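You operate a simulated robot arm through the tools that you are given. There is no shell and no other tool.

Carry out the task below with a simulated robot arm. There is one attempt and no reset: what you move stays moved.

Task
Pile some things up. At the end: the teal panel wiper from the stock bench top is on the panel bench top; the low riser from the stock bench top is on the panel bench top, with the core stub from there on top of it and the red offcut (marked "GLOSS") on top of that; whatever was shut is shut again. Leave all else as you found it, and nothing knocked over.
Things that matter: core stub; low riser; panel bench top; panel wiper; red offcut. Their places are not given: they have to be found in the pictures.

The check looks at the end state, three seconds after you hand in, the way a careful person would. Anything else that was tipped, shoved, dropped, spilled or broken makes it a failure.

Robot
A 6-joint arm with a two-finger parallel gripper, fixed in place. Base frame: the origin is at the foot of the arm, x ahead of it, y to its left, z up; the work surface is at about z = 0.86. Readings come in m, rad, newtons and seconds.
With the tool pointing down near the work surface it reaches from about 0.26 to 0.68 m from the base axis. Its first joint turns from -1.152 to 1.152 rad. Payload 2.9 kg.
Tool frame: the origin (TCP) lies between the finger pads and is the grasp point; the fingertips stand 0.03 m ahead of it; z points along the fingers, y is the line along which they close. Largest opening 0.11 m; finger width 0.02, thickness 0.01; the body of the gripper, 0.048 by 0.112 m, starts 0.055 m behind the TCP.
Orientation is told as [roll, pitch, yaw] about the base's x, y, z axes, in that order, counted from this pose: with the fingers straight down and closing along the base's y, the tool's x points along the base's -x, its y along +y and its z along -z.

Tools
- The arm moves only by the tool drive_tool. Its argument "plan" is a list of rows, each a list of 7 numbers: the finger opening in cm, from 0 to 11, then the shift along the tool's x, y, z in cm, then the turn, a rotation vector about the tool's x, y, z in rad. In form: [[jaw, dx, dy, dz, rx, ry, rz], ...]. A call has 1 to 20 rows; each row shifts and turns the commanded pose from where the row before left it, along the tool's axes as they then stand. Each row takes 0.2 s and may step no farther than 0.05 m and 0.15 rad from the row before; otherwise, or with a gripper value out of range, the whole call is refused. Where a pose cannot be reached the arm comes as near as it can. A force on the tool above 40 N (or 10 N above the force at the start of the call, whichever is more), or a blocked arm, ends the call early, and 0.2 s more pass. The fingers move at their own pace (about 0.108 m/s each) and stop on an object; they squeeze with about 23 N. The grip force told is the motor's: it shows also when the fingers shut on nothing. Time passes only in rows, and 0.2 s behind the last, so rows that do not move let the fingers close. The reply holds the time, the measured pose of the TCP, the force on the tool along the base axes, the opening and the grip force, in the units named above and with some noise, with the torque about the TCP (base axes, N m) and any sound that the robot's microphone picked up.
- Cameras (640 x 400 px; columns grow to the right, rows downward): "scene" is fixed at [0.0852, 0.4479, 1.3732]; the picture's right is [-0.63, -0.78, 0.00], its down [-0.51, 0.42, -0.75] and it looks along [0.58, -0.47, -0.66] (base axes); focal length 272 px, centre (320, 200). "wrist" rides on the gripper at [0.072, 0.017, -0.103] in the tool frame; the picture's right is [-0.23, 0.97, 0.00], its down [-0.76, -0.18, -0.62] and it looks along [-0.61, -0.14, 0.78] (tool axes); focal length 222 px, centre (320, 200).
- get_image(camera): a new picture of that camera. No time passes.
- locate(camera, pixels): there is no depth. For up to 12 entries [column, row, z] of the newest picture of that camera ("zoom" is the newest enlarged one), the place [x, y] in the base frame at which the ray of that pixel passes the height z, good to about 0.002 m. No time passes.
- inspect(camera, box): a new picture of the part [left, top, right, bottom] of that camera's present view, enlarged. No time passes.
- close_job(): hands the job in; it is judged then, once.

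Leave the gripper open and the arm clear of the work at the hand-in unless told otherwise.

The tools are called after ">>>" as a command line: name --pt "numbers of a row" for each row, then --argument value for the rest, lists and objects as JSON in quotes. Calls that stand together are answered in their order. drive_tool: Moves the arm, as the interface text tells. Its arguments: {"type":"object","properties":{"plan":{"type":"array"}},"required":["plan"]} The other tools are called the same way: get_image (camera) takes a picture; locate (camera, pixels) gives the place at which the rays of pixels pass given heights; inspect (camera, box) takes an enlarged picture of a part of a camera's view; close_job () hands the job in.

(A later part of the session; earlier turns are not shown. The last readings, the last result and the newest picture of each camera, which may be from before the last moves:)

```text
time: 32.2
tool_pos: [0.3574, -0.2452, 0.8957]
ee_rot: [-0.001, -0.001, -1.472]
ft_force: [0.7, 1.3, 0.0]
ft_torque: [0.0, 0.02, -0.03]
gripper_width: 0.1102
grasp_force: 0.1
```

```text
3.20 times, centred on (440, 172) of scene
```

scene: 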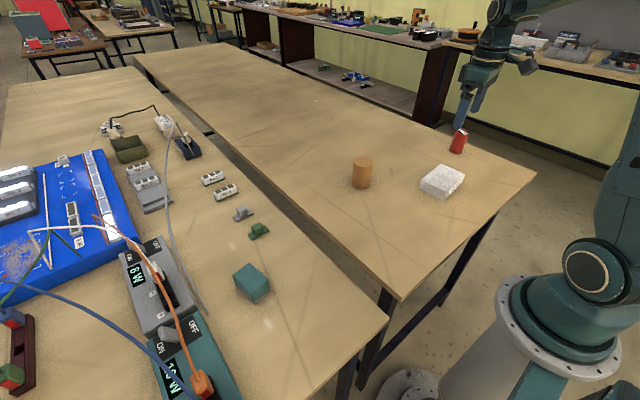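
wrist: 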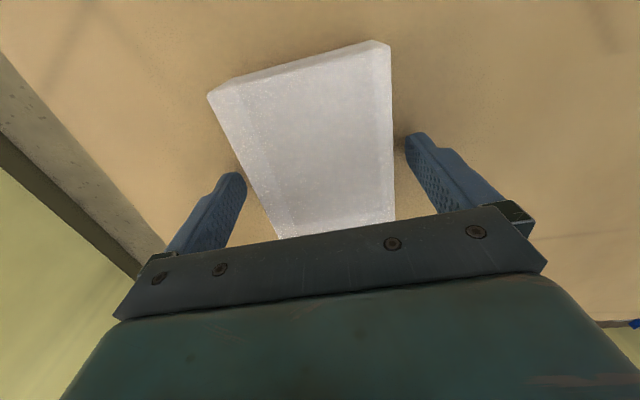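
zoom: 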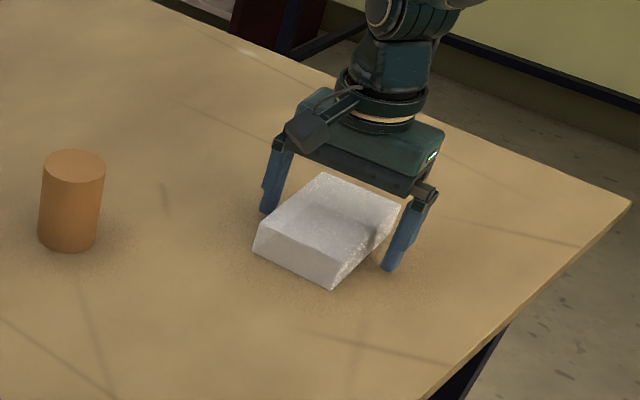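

The riser lies between the fingers. I'll close the jaws, hold briefly, then lift a little.

>>> drive_tool --pt "8.5 0 0 0 0 0 0" --pt "6 0 0 0 0 0 0" --pt "6 0 0 0 0 0 0" --pt "6 0 0 0 0 0 0" --pt "6 0 0 -1 0 0 0" --pt "6 0 0 -2 0 0 0"

>>> get_image --camera "wrist"

>>> inspect --camera "scene" --box '[360, 110, 520, 235]'

```text
time: 33.6
tool_pos: [0.3566, -0.2446, 0.9245]
ee_rot: [0.001, -0.001, -1.472]
ft_force: [0.2, 0.0, -2.3]
ft_torque: [0.01, 0.01, 0.01]
gripper_width: 0.0793
grasp_force: 23.4
```

```text
taken
```

wrist: 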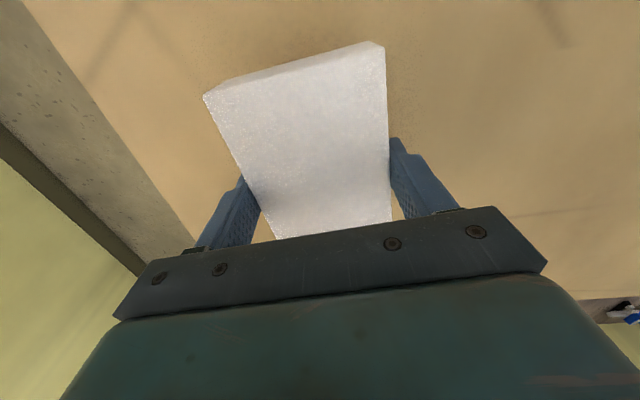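

```text
3.20 times, centred on (440, 172) of scene
```

zoom: 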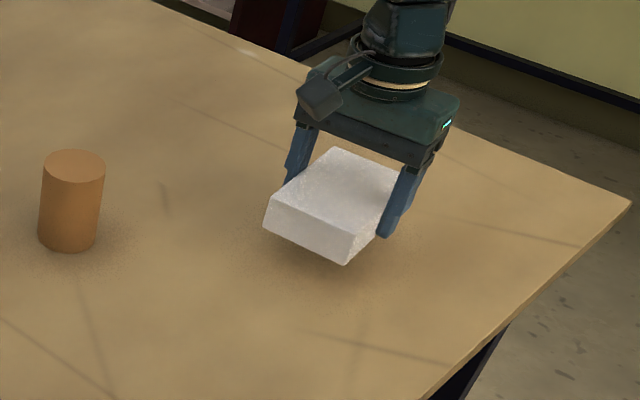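

The riser is held level at 0.0793 m wide. I'll lift to z≈1.10 and turn yaw back to 0 so its long side lies along x.

>>> drive_tool --pt "6 0 0 -4.4 0 0 0" --pt "6 0 0 -4.4 0 0 0" --pt "6 0 0 -4.4 0 0 0" --pt "6 0 0 -4.4 0 0 0" --pt "6 0 0 0 0 0 -0.1472" --pt "6 0 0 0 0 0 -0.1472" --pt "6 0 0 0 0 0 -0.1472" --pt "6 0 0 0 0 0 -0.1472" --pt "6 0 0 0 0 0 -0.1472" --pt "6 0 0 0 0 0 -0.1472" --pt "6 0 0 0 0 0 -0.1472" --pt "6 0 0 0 0 0 -0.1472" --pt "6 0 0 0 0 0 -0.1472" --pt "6 0 0 0 0 0 -0.1472" --pt "6 0 0 0 0 0 0"

>>> get_image --camera "scene"

```text
time: 36.8
tool_pos: [0.3575, -0.2449, 1.1024]
ee_rot: [0.001, 0.0, 0.0]
ft_force: [0.3, -0.7, -1.4]
ft_torque: [0.01, 0.01, 0.01]
gripper_width: 0.0798
grasp_force: 22.9
```

```text
taken
```

scene: 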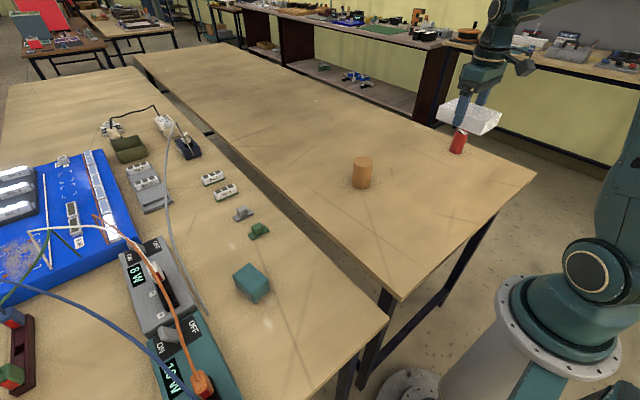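

Yaw is 0 and the riser is held well. I'll carry it across to about (0.32,0.265) at z=1.10.

>>> drive_tool --pt "6 0.27 2.4 0 0 0 0" --pt "6 0.27 3.9 0 0 0 0" --pt "6 0.27 3.9 0 0 0 0" --pt "6 0.27 3.9 0 0 0 0" --pt "6 0.27 3.9 0 0 0 0" --pt "6 0.27 3.9 0 0 0 0" --pt "6 0.27 3.9 0 0 0 0" --pt "6 0.27 3.9 0 0 0 0" --pt "6 0.27 3.9 0 0 0 0" --pt "6 0.27 3.9 0 0 0 0" --pt "6 0.27 3.9 0 0 0 0" --pt "6 0.27 3.9 0 0 0 0" --pt "6 0.27 3.3 0 0 0 0" --pt "6 0.24 2.3 0 0 0 0" --pt "6 0 0 0 0 0 0"

>>> get_image --camera "wrist"

>>> get_image --camera "scene"

```text
time: 40.0
tool_pos: [0.3225, 0.2634, 1.1008]
ee_rot: [-0.001, -0.001, -0.002]
ft_force: [-0.3, -1.0, -2.0]
ft_torque: [0.01, 0.01, -0.01]
gripper_width: 0.0798
grasp_force: 23.4
```

```text
taken
```

wrist: 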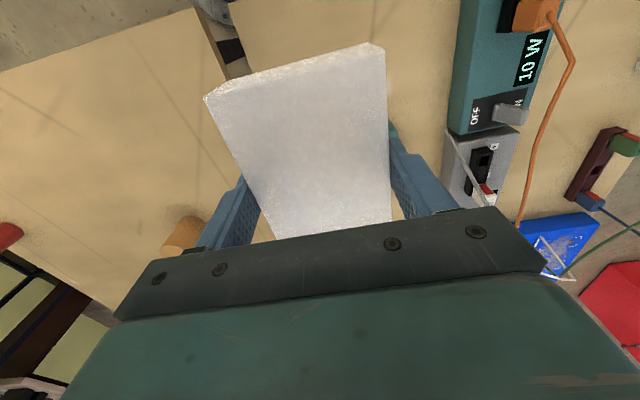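

```text
taken
```

scene: 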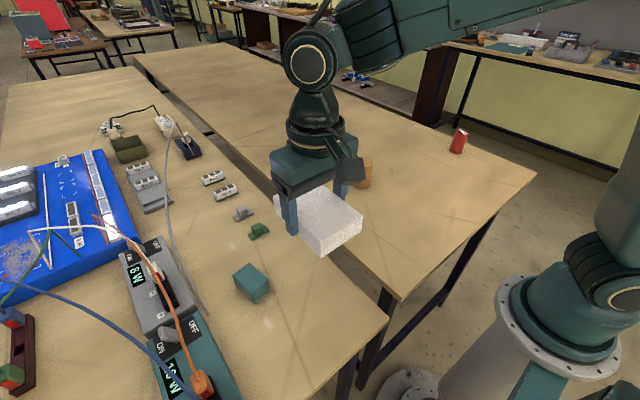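

Before descending I'll check the wiper's footprint at z=0.80 against the riser's target.

>>> locate --camera "scene" --pixels '[[257, 305, 0.8], [271, 289, 0.8], [235, 286, 0.8], [257, 292, 0.835], [250, 263, 0.835], [388, 319, 0.8], [259, 238, 0.8], [268, 231, 0.8]]'

```text
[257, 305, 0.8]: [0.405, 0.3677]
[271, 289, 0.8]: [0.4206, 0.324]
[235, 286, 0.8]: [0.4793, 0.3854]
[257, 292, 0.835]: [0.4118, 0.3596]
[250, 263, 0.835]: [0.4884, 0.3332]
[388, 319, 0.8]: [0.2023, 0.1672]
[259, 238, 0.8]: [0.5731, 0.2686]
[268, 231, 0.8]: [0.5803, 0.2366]
```

The clearance to the wiper is over 2 cm, and I'll shift 1 cm further back for margin. Then I'll descend to z≈0.845, where contact is expected at about 0.834.

>>> drive_tool --pt "6 1.0 0 0 0 0 0" --pt "6 0 0 4 0 0 0" --pt "6 0 0 4 0 0 0" --pt "6 0 0 4 0 0 0" --pt "6 0 0 4 0 0 0" --pt "6 0 0 4 0 0 0" --pt "6 0 0 3 0 0 0" --pt "6 0 0 1.6 0 0 0" --pt "6 0 0 1 0 0 0" --pt "6 0 0 0 0 0 0"

>>> get_image --camera "scene"

```text
time: 42.2
tool_pos: [0.3117, 0.2632, 0.8433]
ee_rot: [0.0, 0.001, -0.001]
ft_force: [0.6, -0.6, -2.0]
ft_torque: [-0.01, -0.02, 0.01]
gripper_width: 0.0799
grasp_force: 23.1
```

```text
taken
```

scene: 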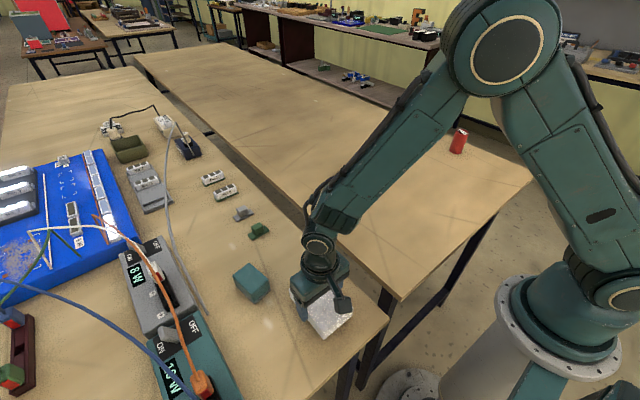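

At z=0.843 there is no contact yet. I'll step down in 2 mm increments.

>>> drive_tool --pt "6 0 0 0.2 0 0 0" --pt "6 0 0 0.2 0 0 0" --pt "6 0 0 0.15 0 0 0"

```text
time: 43.0
tool_pos: [0.312, 0.2638, 0.8395]
ee_rot: [0.0, 0.0, -0.002]
ft_force: [-0.4, -0.6, -2.2]
ft_torque: [-0.01, 0.02, 0.01]
gripper_width: 0.0798
grasp_force: 23.0
```

>>> drive_tool --pt "6 0 0 0.15 0 0 0" --pt "6 0 0 0.15 0 0 0"

```text
time: 43.6
tool_pos: [0.3118, 0.264, 0.8366]
ee_rot: [-0.002, -0.001, -0.002]
ft_force: [0.2, 0.7, -1.7]
ft_torque: [0.04, -0.02, 0.0]
gripper_width: 0.0798
grasp_force: 23.5
```

>>> drive_tool --pt "6 0 0 0.1 0 0 0" --pt "6 0 0 0.1 0 0 0"

```text
time: 44.2
tool_pos: [0.3111, 0.2646, 0.8354]
ee_rot: [-0.001, 0.0, 0.0]
ft_force: [-1.7, -1.6, 10.1]
ft_torque: [-0.16, 0.34, -0.03]
gripper_width: 0.0797
grasp_force: 23.0
```

Contact at 10 N, z≈0.8355. I'll open gradually to release the riser.

>>> drive_tool --pt "6 0 0 0.05 0 0 0" --pt "8.2 0 0 0 0 0 0" --pt "9.5 0 0 0 0 0 0" --pt "10.5 0 0 0 0 0 0" --pt "10.5 0 0 0 0 0 0"

>>> get_image --camera "wrist"

```text
time: 45.4
tool_pos: [0.311, 0.2638, 0.834]
ee_rot: [-0.001, 0.0, -0.002]
ft_force: [-0.6, 0.5, -1.0]
ft_torque: [-0.02, -0.01, 0.0]
gripper_width: 0.1051
grasp_force: 0.1
```

```text
taken
```

wrist: 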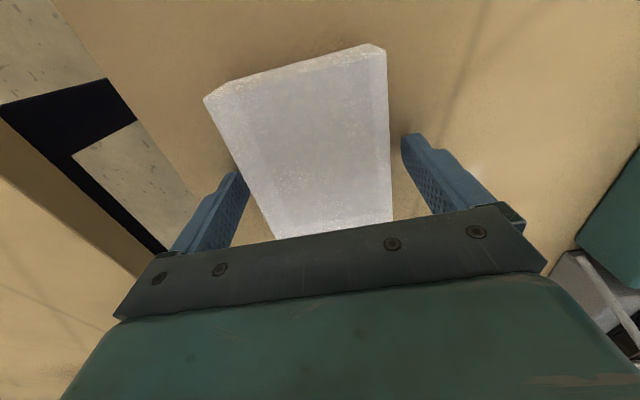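

The riser is down flat. I'll lift straight up and check its position from above.

>>> drive_tool --pt "10.5 0 0 -2 0 0 0" --pt "10.5 0 0 -4 0 0 0" --pt "11 0 0 -4.9 0 0 0" --pt "11 0 0 -4.9 0 0 0" --pt "11 0 0 -4.9 0 0 0" --pt "11 0 0 -4.9 0 0 0" --pt "11 0 0 -1 0 0 0" --pt "11 0 0 0 0 0 0"

>>> get_image --camera "wrist"

>>> inspect --camera "wrist" --box '[240, 20, 400, 150]'

>>> get_image --camera "scene"

```text
time: 47.2
tool_pos: [0.312, 0.2647, 1.1021]
ee_rot: [0.0, -0.001, -0.002]
ft_force: [-0.7, 0.4, 0.1]
ft_torque: [-0.01, 0.02, -0.01]
gripper_width: 0.1099
grasp_force: 0.0
```

```text
taken
```

wrist: 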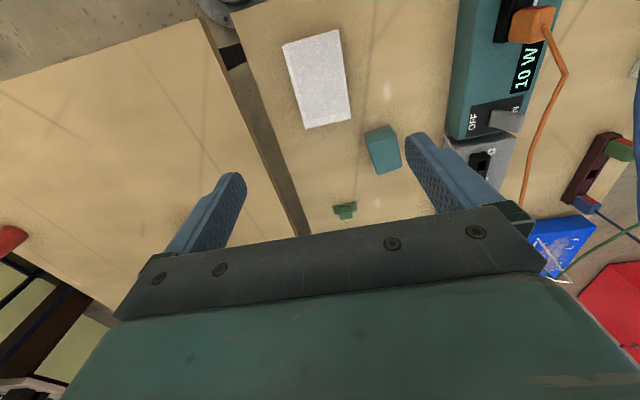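

```text
3.08 times, centred on (320, 85) of wrist
```

zoom: 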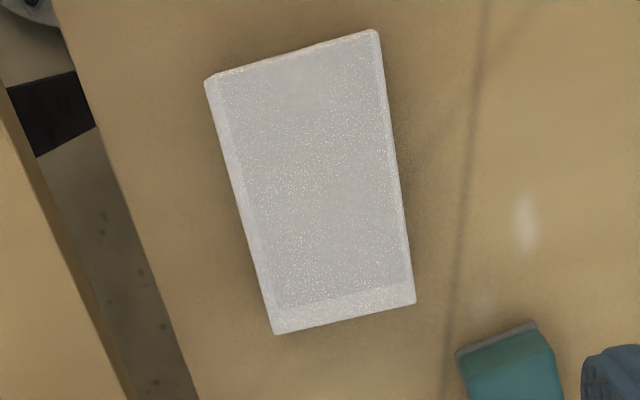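

```text
taken
```

scene: 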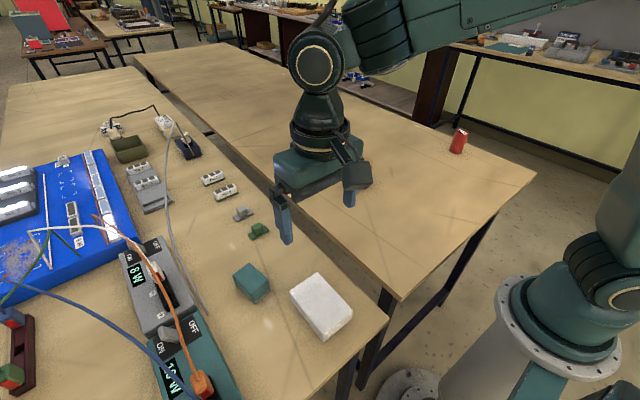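

The riser looks flat and square. I'll locate its top corners in the zoom picture at z=0.83.

>>> locate --camera "zoom" --pixels '[[206, 80, 0.83], [377, 30, 0.83], [415, 301, 0.83], [275, 333, 0.83], [315, 178, 0.83]]'

>>> locate --camera "scene" --pixels '[[290, 291, 0.83], [319, 273, 0.83], [354, 307, 0.83], [323, 331, 0.83]]'

```text
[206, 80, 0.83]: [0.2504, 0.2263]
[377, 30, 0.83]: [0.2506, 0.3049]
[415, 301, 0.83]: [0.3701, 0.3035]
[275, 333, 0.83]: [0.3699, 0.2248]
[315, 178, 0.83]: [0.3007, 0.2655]
```

```text
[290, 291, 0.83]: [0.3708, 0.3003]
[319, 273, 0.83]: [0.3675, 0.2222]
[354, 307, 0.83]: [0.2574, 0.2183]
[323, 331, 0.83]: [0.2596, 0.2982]
```

The riser is centred at (0.310,0.265). Now I'll travel to above the orange stub near (0.51,-0.06) and look.

>>> drive_tool --pt "11 -2.2 -3.59 0 0 0 0" --pt "11 -2.2 -3.59 0 0 0 0" --pt "11 -2.2 -3.59 0 0 0 0" --pt "11 -2.2 -3.59 0 0 0 0" --pt "11 -2.2 -3.59 0 0 0 0" --pt "11 -2.2 -3.59 0 0 0 0" --pt "11 -2.2 -3.59 0 0 0 0" --pt "11 -2.2 -3.59 0 0 0 0" --pt "11 -2.2 -3.59 0 0 0 0" --pt "11 0 0 0 0 0 0"

>>> get_image --camera "wrist"

>>> inspect --camera "wrist" --box '[240, 40, 400, 150]'

>>> get_image --camera "scene"

```text
time: 49.4
tool_pos: [0.5089, -0.0584, 1.1005]
ee_rot: [0.001, 0.0, -0.003]
ft_force: [-0.6, -0.2, -0.1]
ft_torque: [0.01, 0.02, 0.02]
gripper_width: 0.1101
grasp_force: 0.0
```

```text
taken
```

wrist: 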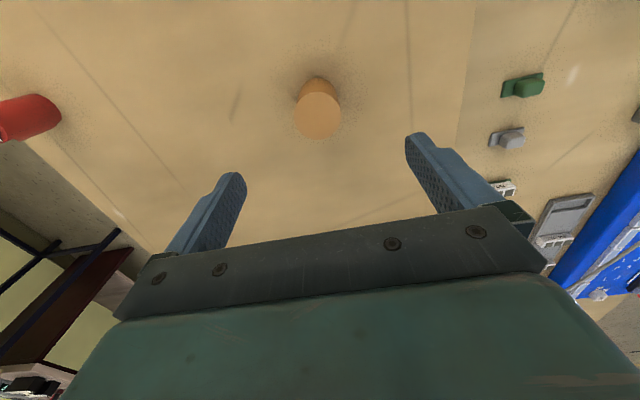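

```text
3.64 times, centred on (320, 95) of wrist
```

zoom: 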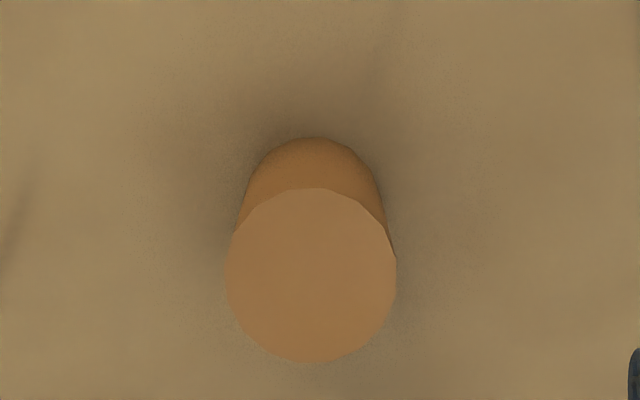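

```text
taken
```

scene: 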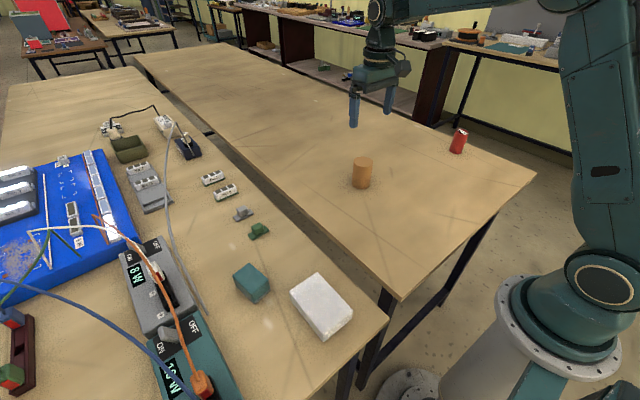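

The stub's top disc is centred at zoom (311,275). I'll locate its edges at a few heights.

>>> locate --camera "zoom" --pixels '[[311, 275, 0.93], [311, 275, 0.94], [311, 275, 0.95], [226, 275, 0.94], [397, 275, 0.94], [311, 188, 0.94], [311, 362, 0.94], [313, 137, 0.86]]'

>>> locate --camera "scene" --pixels '[[362.5, 161.5, 0.93], [362.5, 161.5, 0.94], [362.5, 161.5, 0.95]]'

>>> inspect --camera "scene" --box '[330, 140, 394, 200]'

```text
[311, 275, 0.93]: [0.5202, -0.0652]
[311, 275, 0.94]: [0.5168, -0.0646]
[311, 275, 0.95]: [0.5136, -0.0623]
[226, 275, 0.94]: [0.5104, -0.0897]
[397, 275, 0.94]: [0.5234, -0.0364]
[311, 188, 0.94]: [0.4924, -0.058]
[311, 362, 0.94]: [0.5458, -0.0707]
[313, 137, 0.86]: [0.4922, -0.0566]
```

```text
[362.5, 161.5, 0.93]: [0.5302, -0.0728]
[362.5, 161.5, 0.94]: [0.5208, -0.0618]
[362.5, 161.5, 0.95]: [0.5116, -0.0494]
```

```text
6.67 times, centred on (362, 170) of scene
```

zoom: 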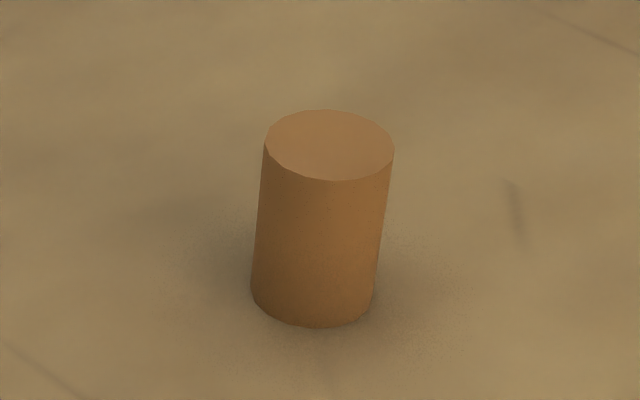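

The stub is about 0.055 m in diameter and 0.08 m tall, centred at (0.5185,-0.064). I'll centre, descend to z≈0.905, and check before closing.

>>> drive_tool --pt "11 -0.96 -0.54 0 0 0 0" --pt "11 0 0 0 0 0 0" --pt "11 0 0 4 0 0 0" --pt "11 0 0 4 0 0 0" --pt "11 0 0 4 0 0 0" --pt "11 0 0 4 0 0 0" --pt "11 0 0 2.5 0 0 0" --pt "11 0 0 1.05 0 0 0" --pt "11 0 0 0 0 0 0"

>>> get_image --camera "wrist"

>>> inspect --camera "scene" --box '[320, 120, 420, 210]'

```text
time: 51.4
tool_pos: [0.5173, -0.0654, 0.905]
ee_rot: [0.002, -0.001, -0.002]
ft_force: [-0.5, 0.0, 0.0]
ft_torque: [0.0, 0.0, 0.0]
gripper_width: 0.1101
grasp_force: 0.1
```

```text
taken
```

wrist: 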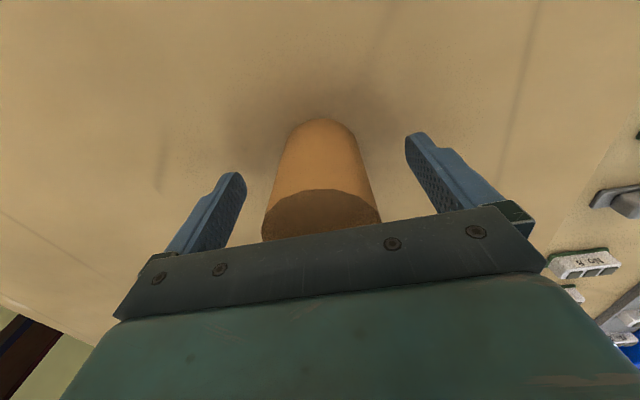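

```text
4.44 times, centred on (370, 165) of scene
```

zoom: 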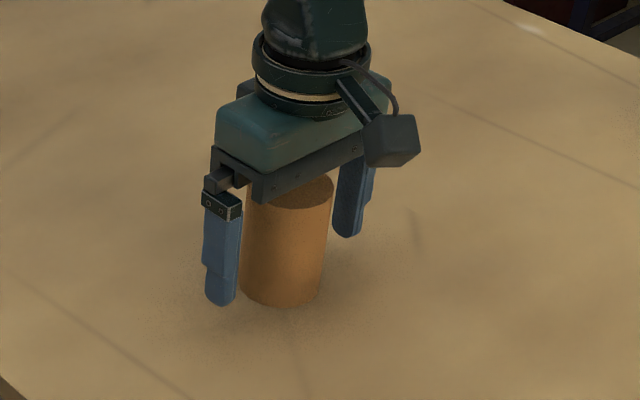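

The stub is centred between the fingers. I'll close, hold, then lift slowly.

>>> drive_tool --pt "6.5 0 0 0 0 0 0" --pt "5 0 0 0 0 0 0" --pt "4 0 0 0 0 0 0" --pt "4 0 0 0 0 0 0" --pt "4 0 0 0 0 0 0"

>>> get_image --camera "wrist"

```text
time: 52.6
tool_pos: [0.517, -0.0655, 0.9058]
ee_rot: [0.0, -0.001, -0.003]
ft_force: [0.0, 0.1, -0.1]
ft_torque: [0.0, 0.01, -0.01]
gripper_width: 0.0551
grasp_force: 23.5
```

```text
taken
```

wrist: 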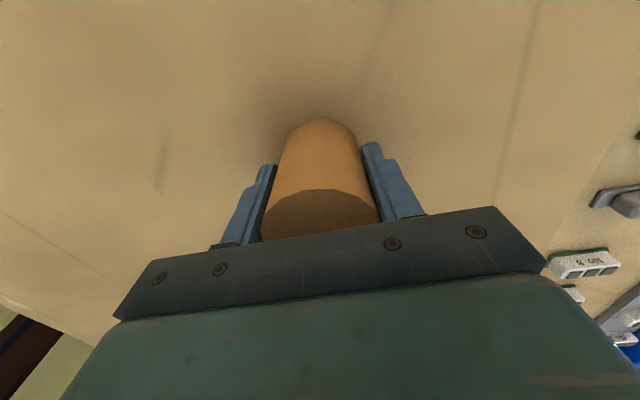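

Gripped at 0.0551 m. I'll lift to z≈1.11 and carry it to above the riser centre.

>>> drive_tool --pt "4 0 0 -1 0 0 0" --pt "4 0 0 -3 0 0 0" --pt "4 0 0 -4.1 0 0 0" --pt "4 0 0 -4.1 0 0 0" --pt "4 0 0 -4.1 0 0 0" --pt "4 0 0 -4.1 0 0 0" --pt "4 1.0 1.5 0 0 0 0" --pt "4 2.2 3.5 0 0 0 0" --pt "4 2.2 3.5 0 0 0 0" --pt "4 2.2 3.5 0 0 0 0" --pt "4 2.2 3.5 0 0 0 0" --pt "4 2.2 3.5 0 0 0 0" --pt "4 2.2 3.5 0 0 0 0" --pt "4 2.2 3.5 0 0 0 0" --pt "4 2.2 3.5 0 0 0 0" --pt "4 1.25 2.05 0 0 0 0" --pt "4 1.0 1.5 0 0 0 0" --pt "4 0 0 0 0 0 0"

>>> get_image --camera "wrist"

>>> get_image --camera "scene"

```text
time: 56.4
tool_pos: [0.3111, 0.2665, 1.1069]
ee_rot: [0.0, -0.002, -0.001]
ft_force: [-0.2, 0.9, -0.6]
ft_torque: [0.0, 0.02, -0.02]
gripper_width: 0.0552
grasp_force: 22.7
```

```text
taken
```

wrist: 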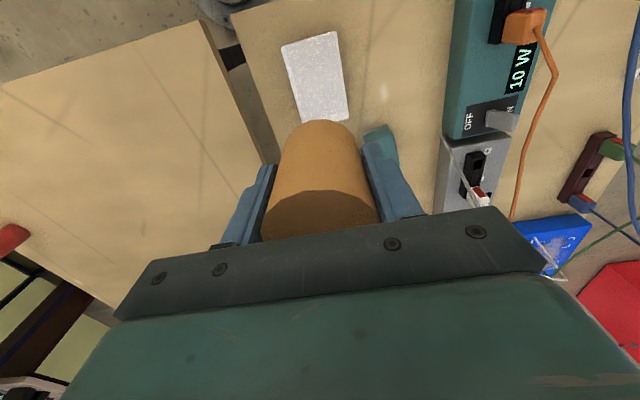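

```text
taken
```

scene: 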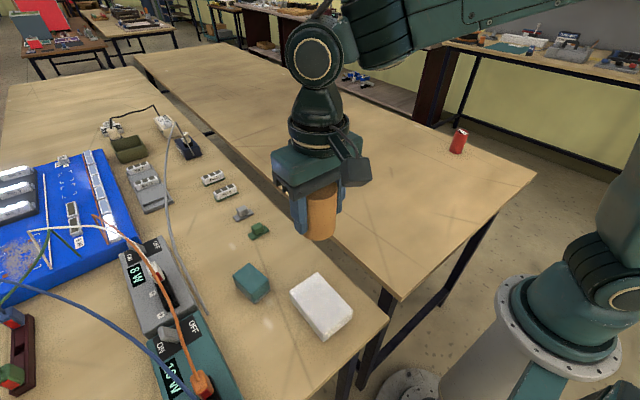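

The stub hangs straight above the riser. I'll trim by 2 mm and descend to z≈0.888, with contact expected near 0.874.

>>> drive_tool --pt "4 0.2 -0.15 1 0 0 0" --pt "4 0 0 4 0 0 0" --pt "4 0 0 4 0 0 0" --pt "4 0 0 4 0 0 0" --pt "4 0 0 4 0 0 0" --pt "4 0 0 3 0 0 0" --pt "4 0 0 1.4 0 0 0" --pt "4 0 0 0.5 0 0 0" --pt "4 0 0 0 0 0 0"

>>> get_image --camera "wrist"

>>> inspect --camera "scene" --box '[270, 230, 390, 350]'

```text
time: 58.4
tool_pos: [0.3085, 0.2649, 0.8905]
ee_rot: [0.0, -0.001, 0.0]
ft_force: [0.0, 0.8, -1.2]
ft_torque: [-0.02, 0.01, 0.03]
gripper_width: 0.0548
grasp_force: 23.5
```

```text
taken
```

wrist: 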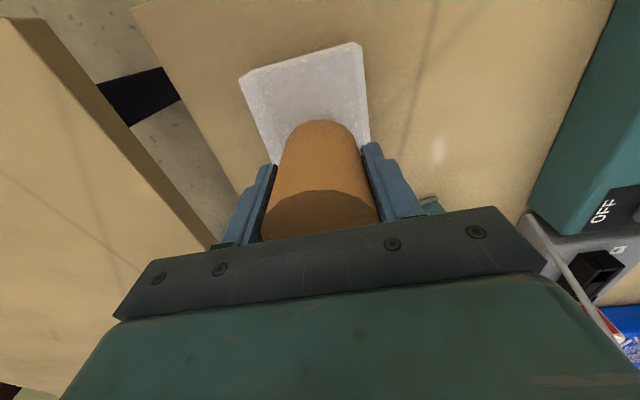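

```text
3.33 times, centred on (330, 290) of scene
```

zoom: 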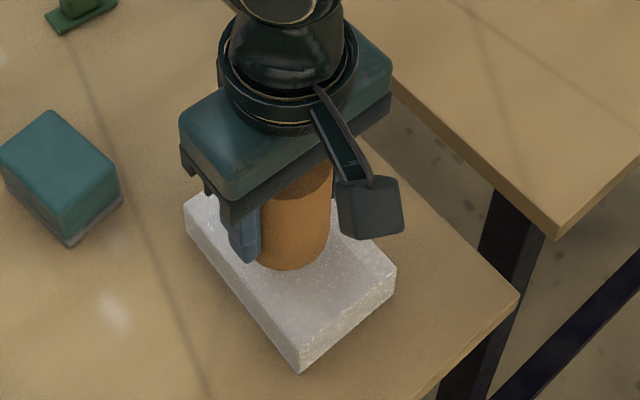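

The stub is just above the riser's middle. I'll step down in 2 mm increments.

>>> drive_tool --pt "4 0 0 0.3 0 0 0" --pt "4 0 0 0.3 0 0 0" --pt "4 0 0 0.25 0 0 0"

```text
time: 59.2
tool_pos: [0.3084, 0.2643, 0.8825]
ee_rot: [-0.001, -0.001, -0.002]
ft_force: [-0.2, 0.2, -0.8]
ft_torque: [0.01, 0.02, 0.01]
gripper_width: 0.0548
grasp_force: 22.8
```

>>> drive_tool --pt "4 0 0 0.2 0 0 0" --pt "4 0 0 0.15 0 0 0" --pt "4 0 0 0.1 0 0 0"

```text
time: 60.0
tool_pos: [0.3096, 0.2648, 0.8771]
ee_rot: [0.001, -0.001, -0.002]
ft_force: [-1.9, -5.1, 22.3]
ft_torque: [-0.27, -0.12, -0.04]
gripper_width: 0.0552
grasp_force: 23.3
```

Contact at z≈0.877. I'll relieve 1 mm, then open gently.

>>> drive_tool --pt "4 0 0 -0.1 0 0 0" --pt "4 0 0 0 0 0 0"

```text
time: 60.6
tool_pos: [0.3088, 0.2645, 0.8771]
ee_rot: [0.0, -0.001, -0.003]
ft_force: [2.5, -0.6, 5.8]
ft_torque: [0.08, -0.27, -0.03]
gripper_width: 0.055
grasp_force: 22.5
```

>>> drive_tool --pt "5.8 0 0 0 0 0 0" --pt "6.6 0 0 0 0 0 0" --pt "8 0 0 0 0 0 0" --pt "9 0 0 0 0 0 0" --pt "9 0 0 0 0 0 0"

>>> get_image --camera "wrist"

>>> inspect --camera "scene" --box '[270, 230, 390, 350]'

```text
time: 61.8
tool_pos: [0.3083, 0.2644, 0.8784]
ee_rot: [0.0, 0.0, -0.003]
ft_force: [-0.7, 0.3, -0.4]
ft_torque: [0.01, -0.01, 0.05]
gripper_width: 0.0896
grasp_force: 0.1
```

```text
taken
```

wrist: 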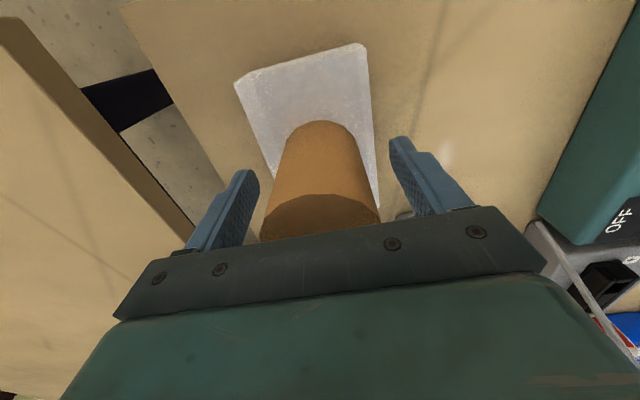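

```text
3.33 times, centred on (330, 290) of scene
```

zoom: 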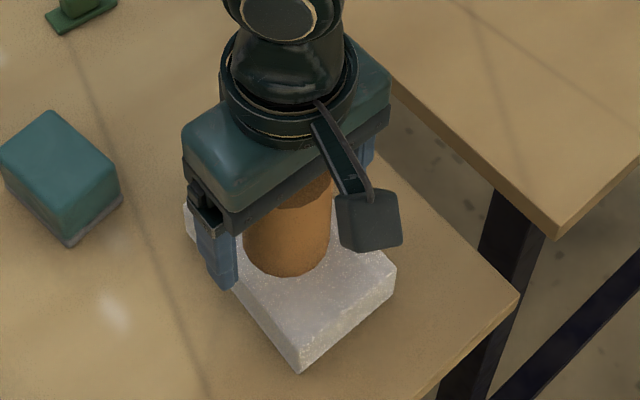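

The stub is released and upright. I'll lift straight up and view the stack from above.

>>> drive_tool --pt "9 0 0 -2 0 0 0" --pt "9 0 0 -4 0 0 0" --pt "11 0 0 -4.5 0 0 0" --pt "11 0 0 -4.5 0 0 0" --pt "11 0 0 -4.5 0 0 0" --pt "11 0 0 -3.5 0 0 0" --pt "11 0 0 0 0 0 0"

>>> inspect --camera "wrist" --box '[240, 20, 400, 150]'

>>> inspect --camera "scene" --box '[270, 230, 390, 350]'

```text
time: 63.4
tool_pos: [0.3079, 0.2642, 1.1077]
ee_rot: [0.001, 0.0, -0.001]
ft_force: [-0.3, 0.8, 0.3]
ft_torque: [0.01, -0.02, -0.03]
gripper_width: 0.11
grasp_force: 0.1
```

```text
3.08 times, centred on (320, 85) of wrist
```

zoom: 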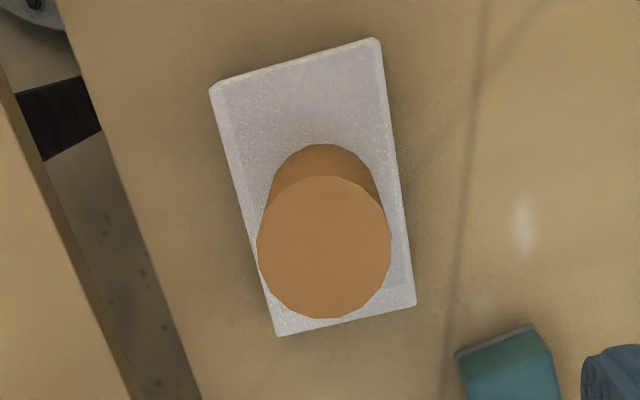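

```text
3.33 times, centred on (330, 290) of scene
```

zoom: 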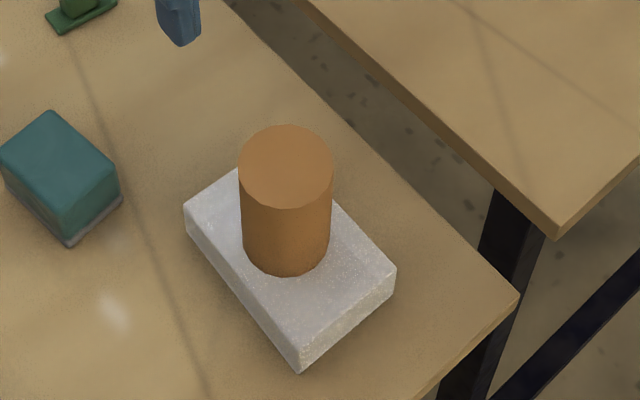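

The stub stands upright on the riser. I'll locate the centre of its top from both cameras at z≈0.911.

>>> locate --camera "zoom" --pixels '[[285.5, 166, 0.911], [239, 166, 0.911], [332, 166, 0.911]]'

>>> get_image --camera "wrist"

>>> locate --camera "wrist" --pixels '[[321.3, 100.3, 0.911], [299.6, 101, 0.911], [343.3, 97, 0.911], [321.5, 77.5, 0.911], [321.3, 123.3, 0.911]]'

```text
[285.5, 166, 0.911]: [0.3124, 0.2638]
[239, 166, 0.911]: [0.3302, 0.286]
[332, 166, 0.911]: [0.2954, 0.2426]
```

```text
taken
```

wrist: 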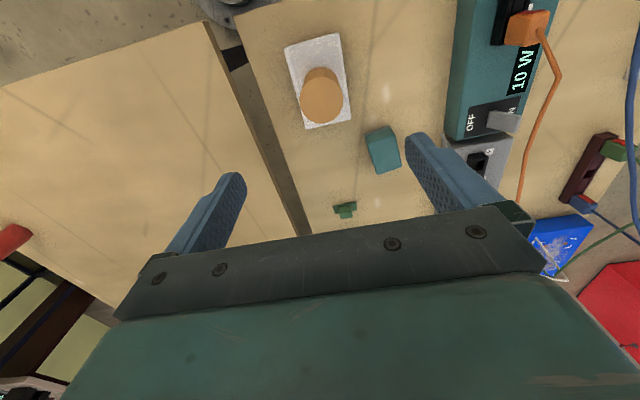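

```text
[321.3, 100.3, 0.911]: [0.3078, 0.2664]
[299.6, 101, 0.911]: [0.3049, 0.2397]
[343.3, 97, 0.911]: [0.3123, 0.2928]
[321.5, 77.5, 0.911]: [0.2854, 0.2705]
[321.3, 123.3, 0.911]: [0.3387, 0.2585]
```

The stub's top is centred at (0.311,0.265). Now I'll travel to the red offcut near (0.43,-0.46) at z≈1.10.

>>> drive_tool --pt "11 -0.718 -4.26 0 0 0 0" --pt "11 -0.718 -4.26 0 0 0 0" --pt "11 -0.718 -4.26 0 0 0 0" --pt "11 -0.718 -4.26 0 0 0 0" --pt "11 -0.718 -4.26 0 0 0 0" --pt "11 -0.718 -4.26 0 0 0 0" --pt "11 -0.718 -4.26 0 0 0 0" --pt "11 -0.718 -4.26 0 0 0 0" --pt "11 -0.718 -4.26 0 0 0 0" --pt "11 -0.718 -4.26 0 0 0 0" --pt "11 -0.718 -4.26 0 0 0 0" --pt "11 -0.718 -4.26 0 0 0 0" --pt "11 -0.718 -4.26 0 0 0 0" --pt "11 -0.718 -4.26 0 0 0 0" --pt "11 -0.718 -4.26 0 0 0 0" --pt "11 -0.718 -4.26 0 0 0 0" --pt "11 -0.718 -4.26 0 0 0 0" --pt "11 0 0 0 0 0 0"

>>> get_image --camera "wrist"

>>> inspect --camera "wrist" --box '[240, 30, 400, 150]'

>>> get_image --camera "scene"

```text
time: 67.2
tool_pos: [0.4293, -0.4612, 1.1075]
ee_rot: [0.002, 0.002, -0.002]
ft_force: [0.4, -0.6, -0.2]
ft_torque: [-0.01, -0.02, -0.01]
gripper_width: 0.11
grasp_force: 0.0
```

```text
taken
```

wrist: 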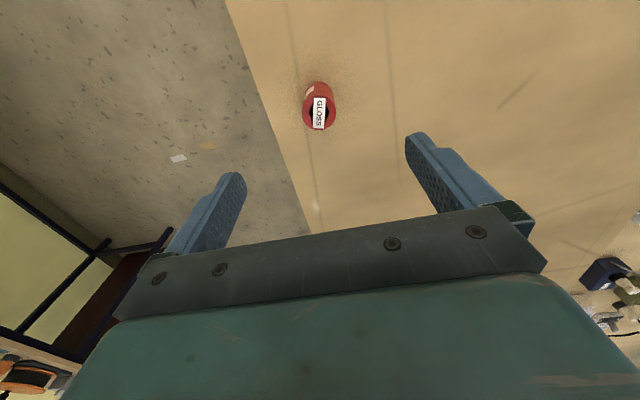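

```text
3.33 times, centred on (320, 90) of wrist
```

zoom: 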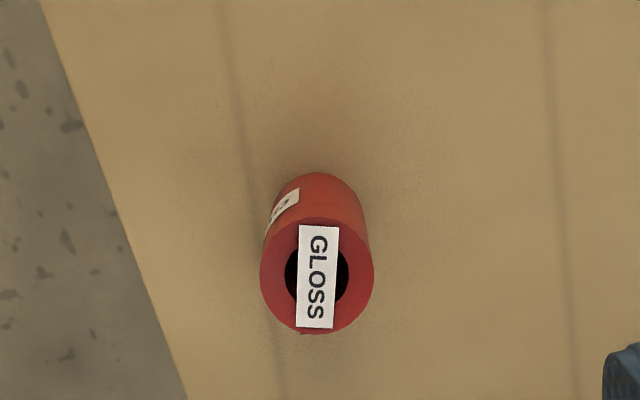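

```text
taken
```

scene: 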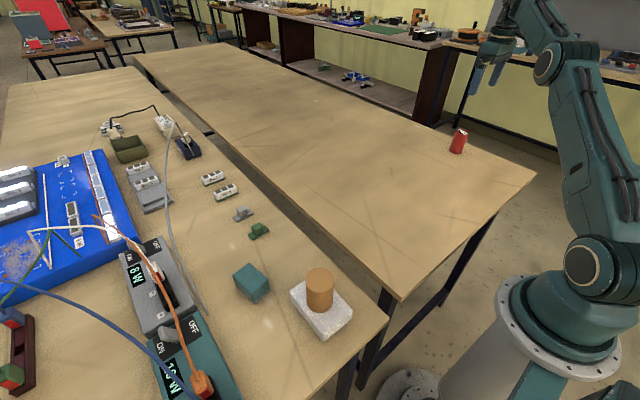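

The red offcut is a tube with a bore and a GLOSS label, and its top ring is centred near zoom (317,275). I'll keep it upright throughout. Next I'll locate its edges.

>>> locate --camera "zoom" --pixels '[[317, 275, 0.92], [317, 275, 0.93], [317, 275, 0.94], [260, 275, 0.93], [374, 275, 0.93], [317, 218, 0.93], [317, 333, 0.93], [318, 172, 0.86]]'

>>> inspect --camera "scene" --box '[430, 110, 494, 170]'

```text
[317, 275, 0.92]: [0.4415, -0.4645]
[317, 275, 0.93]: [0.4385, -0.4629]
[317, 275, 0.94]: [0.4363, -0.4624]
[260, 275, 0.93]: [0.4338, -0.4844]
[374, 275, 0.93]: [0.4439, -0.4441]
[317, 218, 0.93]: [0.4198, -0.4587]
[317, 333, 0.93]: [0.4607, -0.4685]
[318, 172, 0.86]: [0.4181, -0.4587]
```

```text
6.67 times, centred on (462, 140) of scene
```

zoom: 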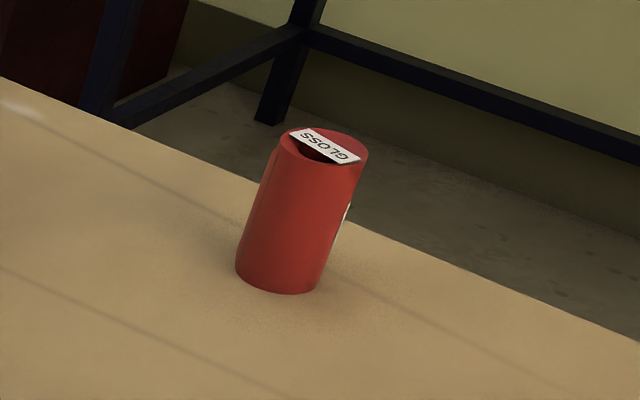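

>>> locate --camera "zoom" --pixels '[[325, 147, 0.92], [325, 147, 0.925], [325, 147, 0.93], [325, 147, 0.935], [325, 147, 0.94], [276, 285, 0.86]]'

```text
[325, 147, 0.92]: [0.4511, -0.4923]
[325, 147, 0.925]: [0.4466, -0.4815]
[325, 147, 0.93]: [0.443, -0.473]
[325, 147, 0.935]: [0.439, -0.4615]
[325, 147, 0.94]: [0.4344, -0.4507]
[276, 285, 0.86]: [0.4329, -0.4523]
```

The tube is about 0.041 m in diameter and 0.074 m tall, centred at (0.439,-0.463). I'll centre, descend to z≈0.902, and check.

>>> drive_tool --pt "11 -0.97 -0.18 0 0 0 0" --pt "11 0 0 0 0 0 0" --pt "11 0 0 4 0 0 0" --pt "11 0 0 4 0 0 0" --pt "11 0 0 4 0 0 0" --pt "11 0 0 4 0 0 0" --pt "11 0 0 3 0 0 0" --pt "11 0 0 1.55 0 0 0" --pt "11 0 0 0 0 0 0"

>>> get_image --camera "wrist"

>>> inspect --camera "scene" --box '[420, 90, 510, 180]'

```text
time: 69.2
tool_pos: [0.4364, -0.4607, 0.9005]
ee_rot: [-0.001, 0.0, -0.004]
ft_force: [0.1, -0.6, 1.1]
ft_torque: [0.0, 0.01, 0.01]
gripper_width: 0.11
grasp_force: 0.0
out of reach, approached as far as the arm can: row 1
```

```text
taken
```

wrist: 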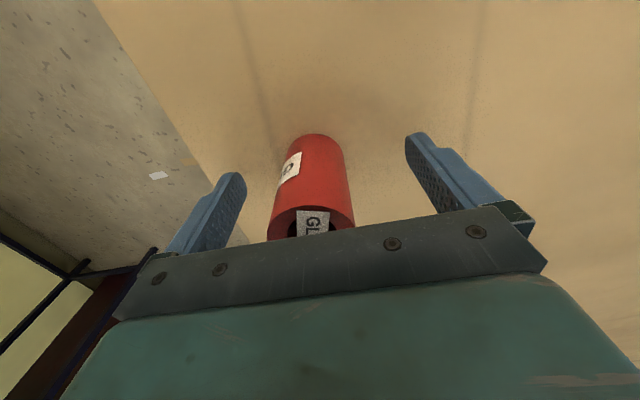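

```text
4.44 times, centred on (465, 135) of scene
```

zoom: 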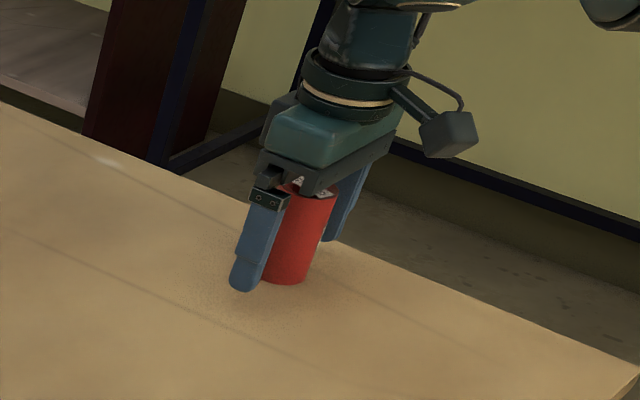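

At the higher altitude the target was marginally out of reach, so I'm 2–3 mm short. I'll nudge toward the tube's centre now at the lower height.

>>> drive_tool --pt "11 -0.25 -0.2 0 0 0 0" --pt "11 0 0 0 0 0 0"

>>> inspect --camera "wrist" --box '[180, 80, 460, 260]'

```text
time: 69.8
tool_pos: [0.4381, -0.4621, 0.9008]
ee_rot: [0.0, 0.0, -0.003]
ft_force: [-0.1, -0.2, -0.3]
ft_torque: [0.02, 0.03, 0.03]
gripper_width: 0.11
grasp_force: 0.1
```

```text
2.22 times, centred on (320, 170) of wrist
```

zoom: 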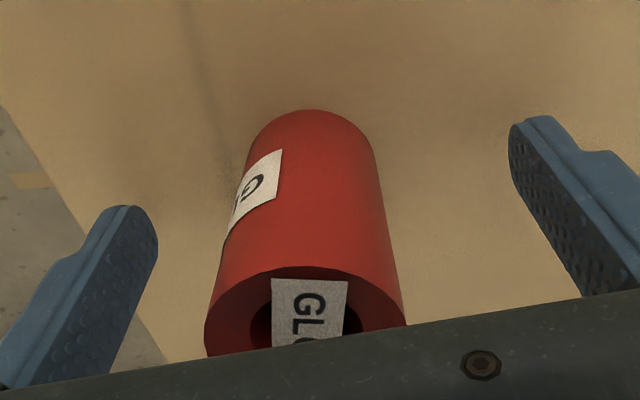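

I'll check the tube's centring in this picture via its top ring edges and its nearest base edge.

>>> locate --camera "zoom" --pixels '[[205, 325, 0.934], [406, 322, 0.934], [310, 266, 0.934], [316, 110, 0.86], [248, 150, 0.86], [376, 155, 0.86]]'

```text
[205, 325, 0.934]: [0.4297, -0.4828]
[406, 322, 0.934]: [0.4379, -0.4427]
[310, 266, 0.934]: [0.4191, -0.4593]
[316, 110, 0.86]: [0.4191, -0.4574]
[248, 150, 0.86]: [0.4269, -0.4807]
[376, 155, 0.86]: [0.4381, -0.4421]
```

The tube's centre is y≈-0.462, within about 1 mm of the TCP. I'll close gently.

>>> drive_tool --pt "7 0 0 0 0 0 0" --pt "5 0 0 0 0 0 0" --pt "4 0 0 0 0 0 0" --pt "3 0 0 0 0 0 0" --pt "3 0 0 0 0 0 0" --pt "3 0 0 0 0 0 0"

>>> get_image --camera "wrist"

```text
time: 71.2
tool_pos: [0.4401, -0.4619, 0.9001]
ee_rot: [0.002, 0.0, -0.002]
ft_force: [-0.3, 0.2, -0.8]
ft_torque: [0.03, 0.04, 0.0]
gripper_width: 0.0408
grasp_force: 23.0
```

```text
taken
```

wrist: 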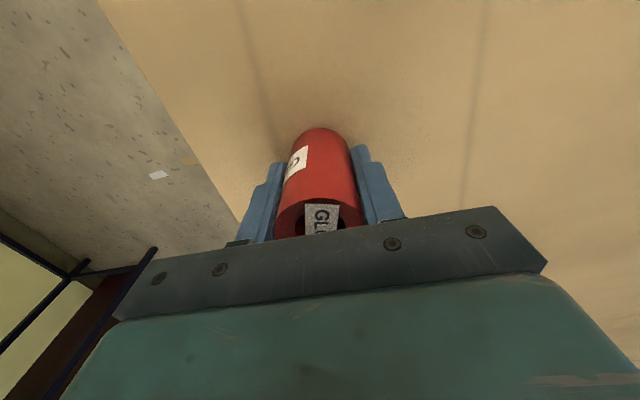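

Gripped at 0.0408 m. I'll lift vertically 7 cm, then rise while coming inward so it stays within reach.

>>> drive_tool --pt "3 0 0 -1 0 0 0" --pt "3 0 0 -2 0 0 0" --pt "3 0 0 -4 0 0 0" --pt "3 1 2 -3.5 0 0 0" --pt "3 1 2 -3.5 0 0 0" --pt "3 1 2 -3.5 0 0 0" --pt "3 1 2 -3.5 0 0 0" --pt "3 0 0 0 0 0 0"

>>> get_image --camera "wrist"

```text
time: 73.0
tool_pos: [0.4, -0.3821, 1.1125]
ee_rot: [-0.001, 0.0, 0.0]
ft_force: [-0.4, -0.2, -0.6]
ft_torque: [0.01, 0.0, 0.02]
gripper_width: 0.0409
grasp_force: 22.8
```

```text
taken
```

wrist: 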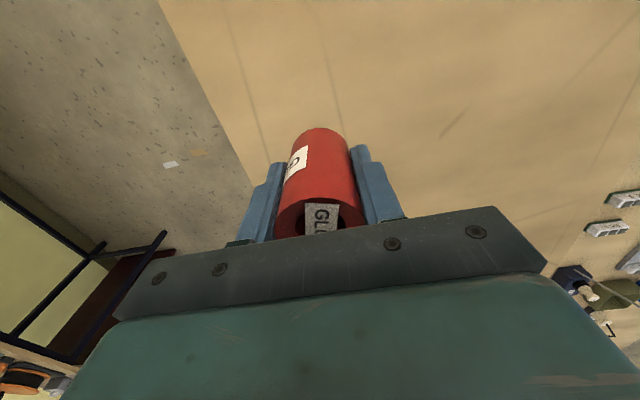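

The tube is held upright. I'll carry it across to above the stub at (0.311,0.265).

>>> drive_tool --pt "3 0.5 2 0 0 0 0" --pt "3 0.53 4.05 0 0 0 0" --pt "3 0.53 4.05 0 0 0 0" --pt "3 0.53 4.05 0 0 0 0" --pt "3 0.53 4.05 0 0 0 0" --pt "3 0.53 4.05 0 0 0 0" --pt "3 0.53 4.05 0 0 0 0" --pt "3 0.53 4.05 0 0 0 0" --pt "3 0.53 4.05 0 0 0 0" --pt "3 0.53 4.05 0 0 0 0" --pt "3 0.53 4.05 0 0 0 0" --pt "3 0.53 4.05 0 0 0 0" --pt "3 0.53 4.05 0 0 0 0" --pt "3 0.53 4.05 0 0 0 0" --pt "3 0.53 4.05 0 0 0 0" --pt "3 0.53 4.05 0 0 0 0" --pt "3 0.45 1.95 0 0 0 0" --pt "3 0 0 0 0 0 0"

>>> get_image --camera "wrist"

>>> inspect --camera "scene" --box '[230, 140, 430, 350]'

```text
time: 76.8
tool_pos: [0.3121, 0.2651, 1.1114]
ee_rot: [0.001, -0.001, -0.002]
ft_force: [-0.3, 0.5, -0.4]
ft_torque: [-0.02, -0.01, -0.01]
gripper_width: 0.0407
grasp_force: 23.1
```

```text
taken
```

wrist: 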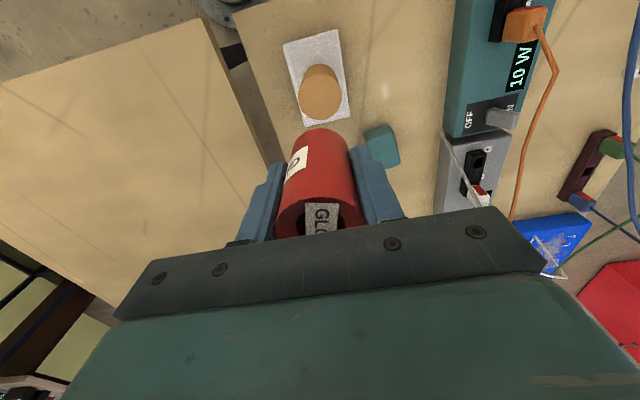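

```text
1.90 times, centred on (330, 245) of scene
```

zoom: 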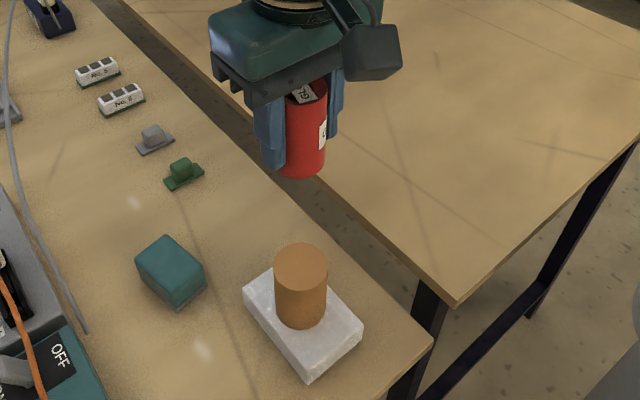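

The tube is directly above the stub. I'll descend to z≈0.966, with contact expected at about 0.952.

>>> drive_tool --pt "3 0.08 0 2 0 0 0" --pt "3 0 0 4 0 0 0" --pt "3 0 0 4 0 0 0" --pt "3 0 0 2.5 0 0 0" --pt "3 0 0 1.3 0 0 0" --pt "3 0 0 0.7 0 0 0" --pt "3 0 0 0 0 0 0"

>>> inspect --camera "wrist" --box '[220, 20, 440, 240]'

>>> inspect --camera "scene" --box '[270, 210, 390, 350]'

```text
time: 78.4
tool_pos: [0.3109, 0.2648, 0.9662]
ee_rot: [0.0, -0.001, -0.003]
ft_force: [-0.9, 0.4, -0.2]
ft_torque: [-0.01, -0.02, 0.01]
gripper_width: 0.0409
grasp_force: 23.1
```

```text
1.82 times, centred on (330, 130) of wrist
```

zoom: 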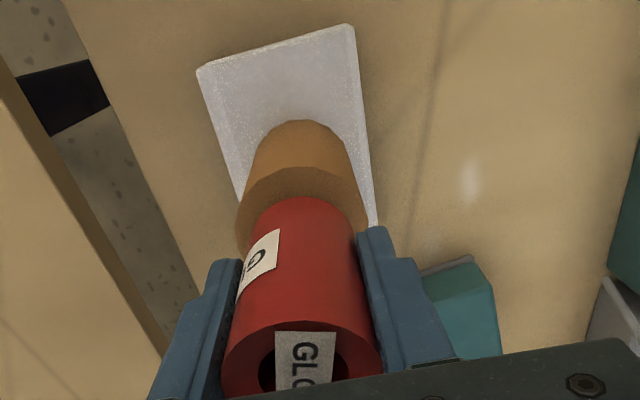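

```text
2.86 times, centred on (330, 280) of scene
```

zoom: 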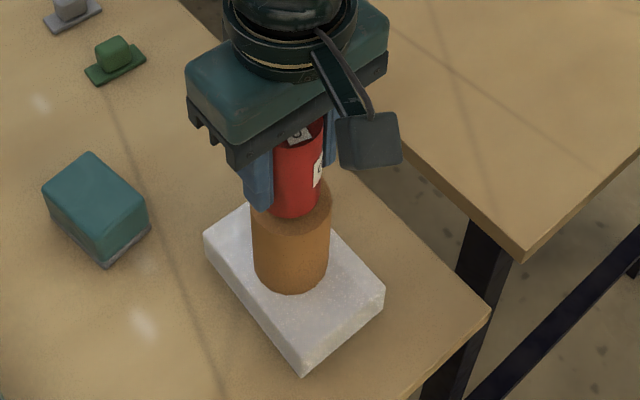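

The tube is just above the stub and centred in both views. I'll step down gently.

>>> drive_tool --pt "3 0 0 0.3 0 0 0" --pt "3 0 0 0.3 0 0 0" --pt "3 0 0 0.15 0 0 0"

```text
time: 79.2
tool_pos: [0.3114, 0.2658, 0.9579]
ee_rot: [0.0, 0.0, -0.002]
ft_force: [0.1, 0.2, -0.4]
ft_torque: [-0.02, -0.01, 0.0]
gripper_width: 0.0408
grasp_force: 23.2
```

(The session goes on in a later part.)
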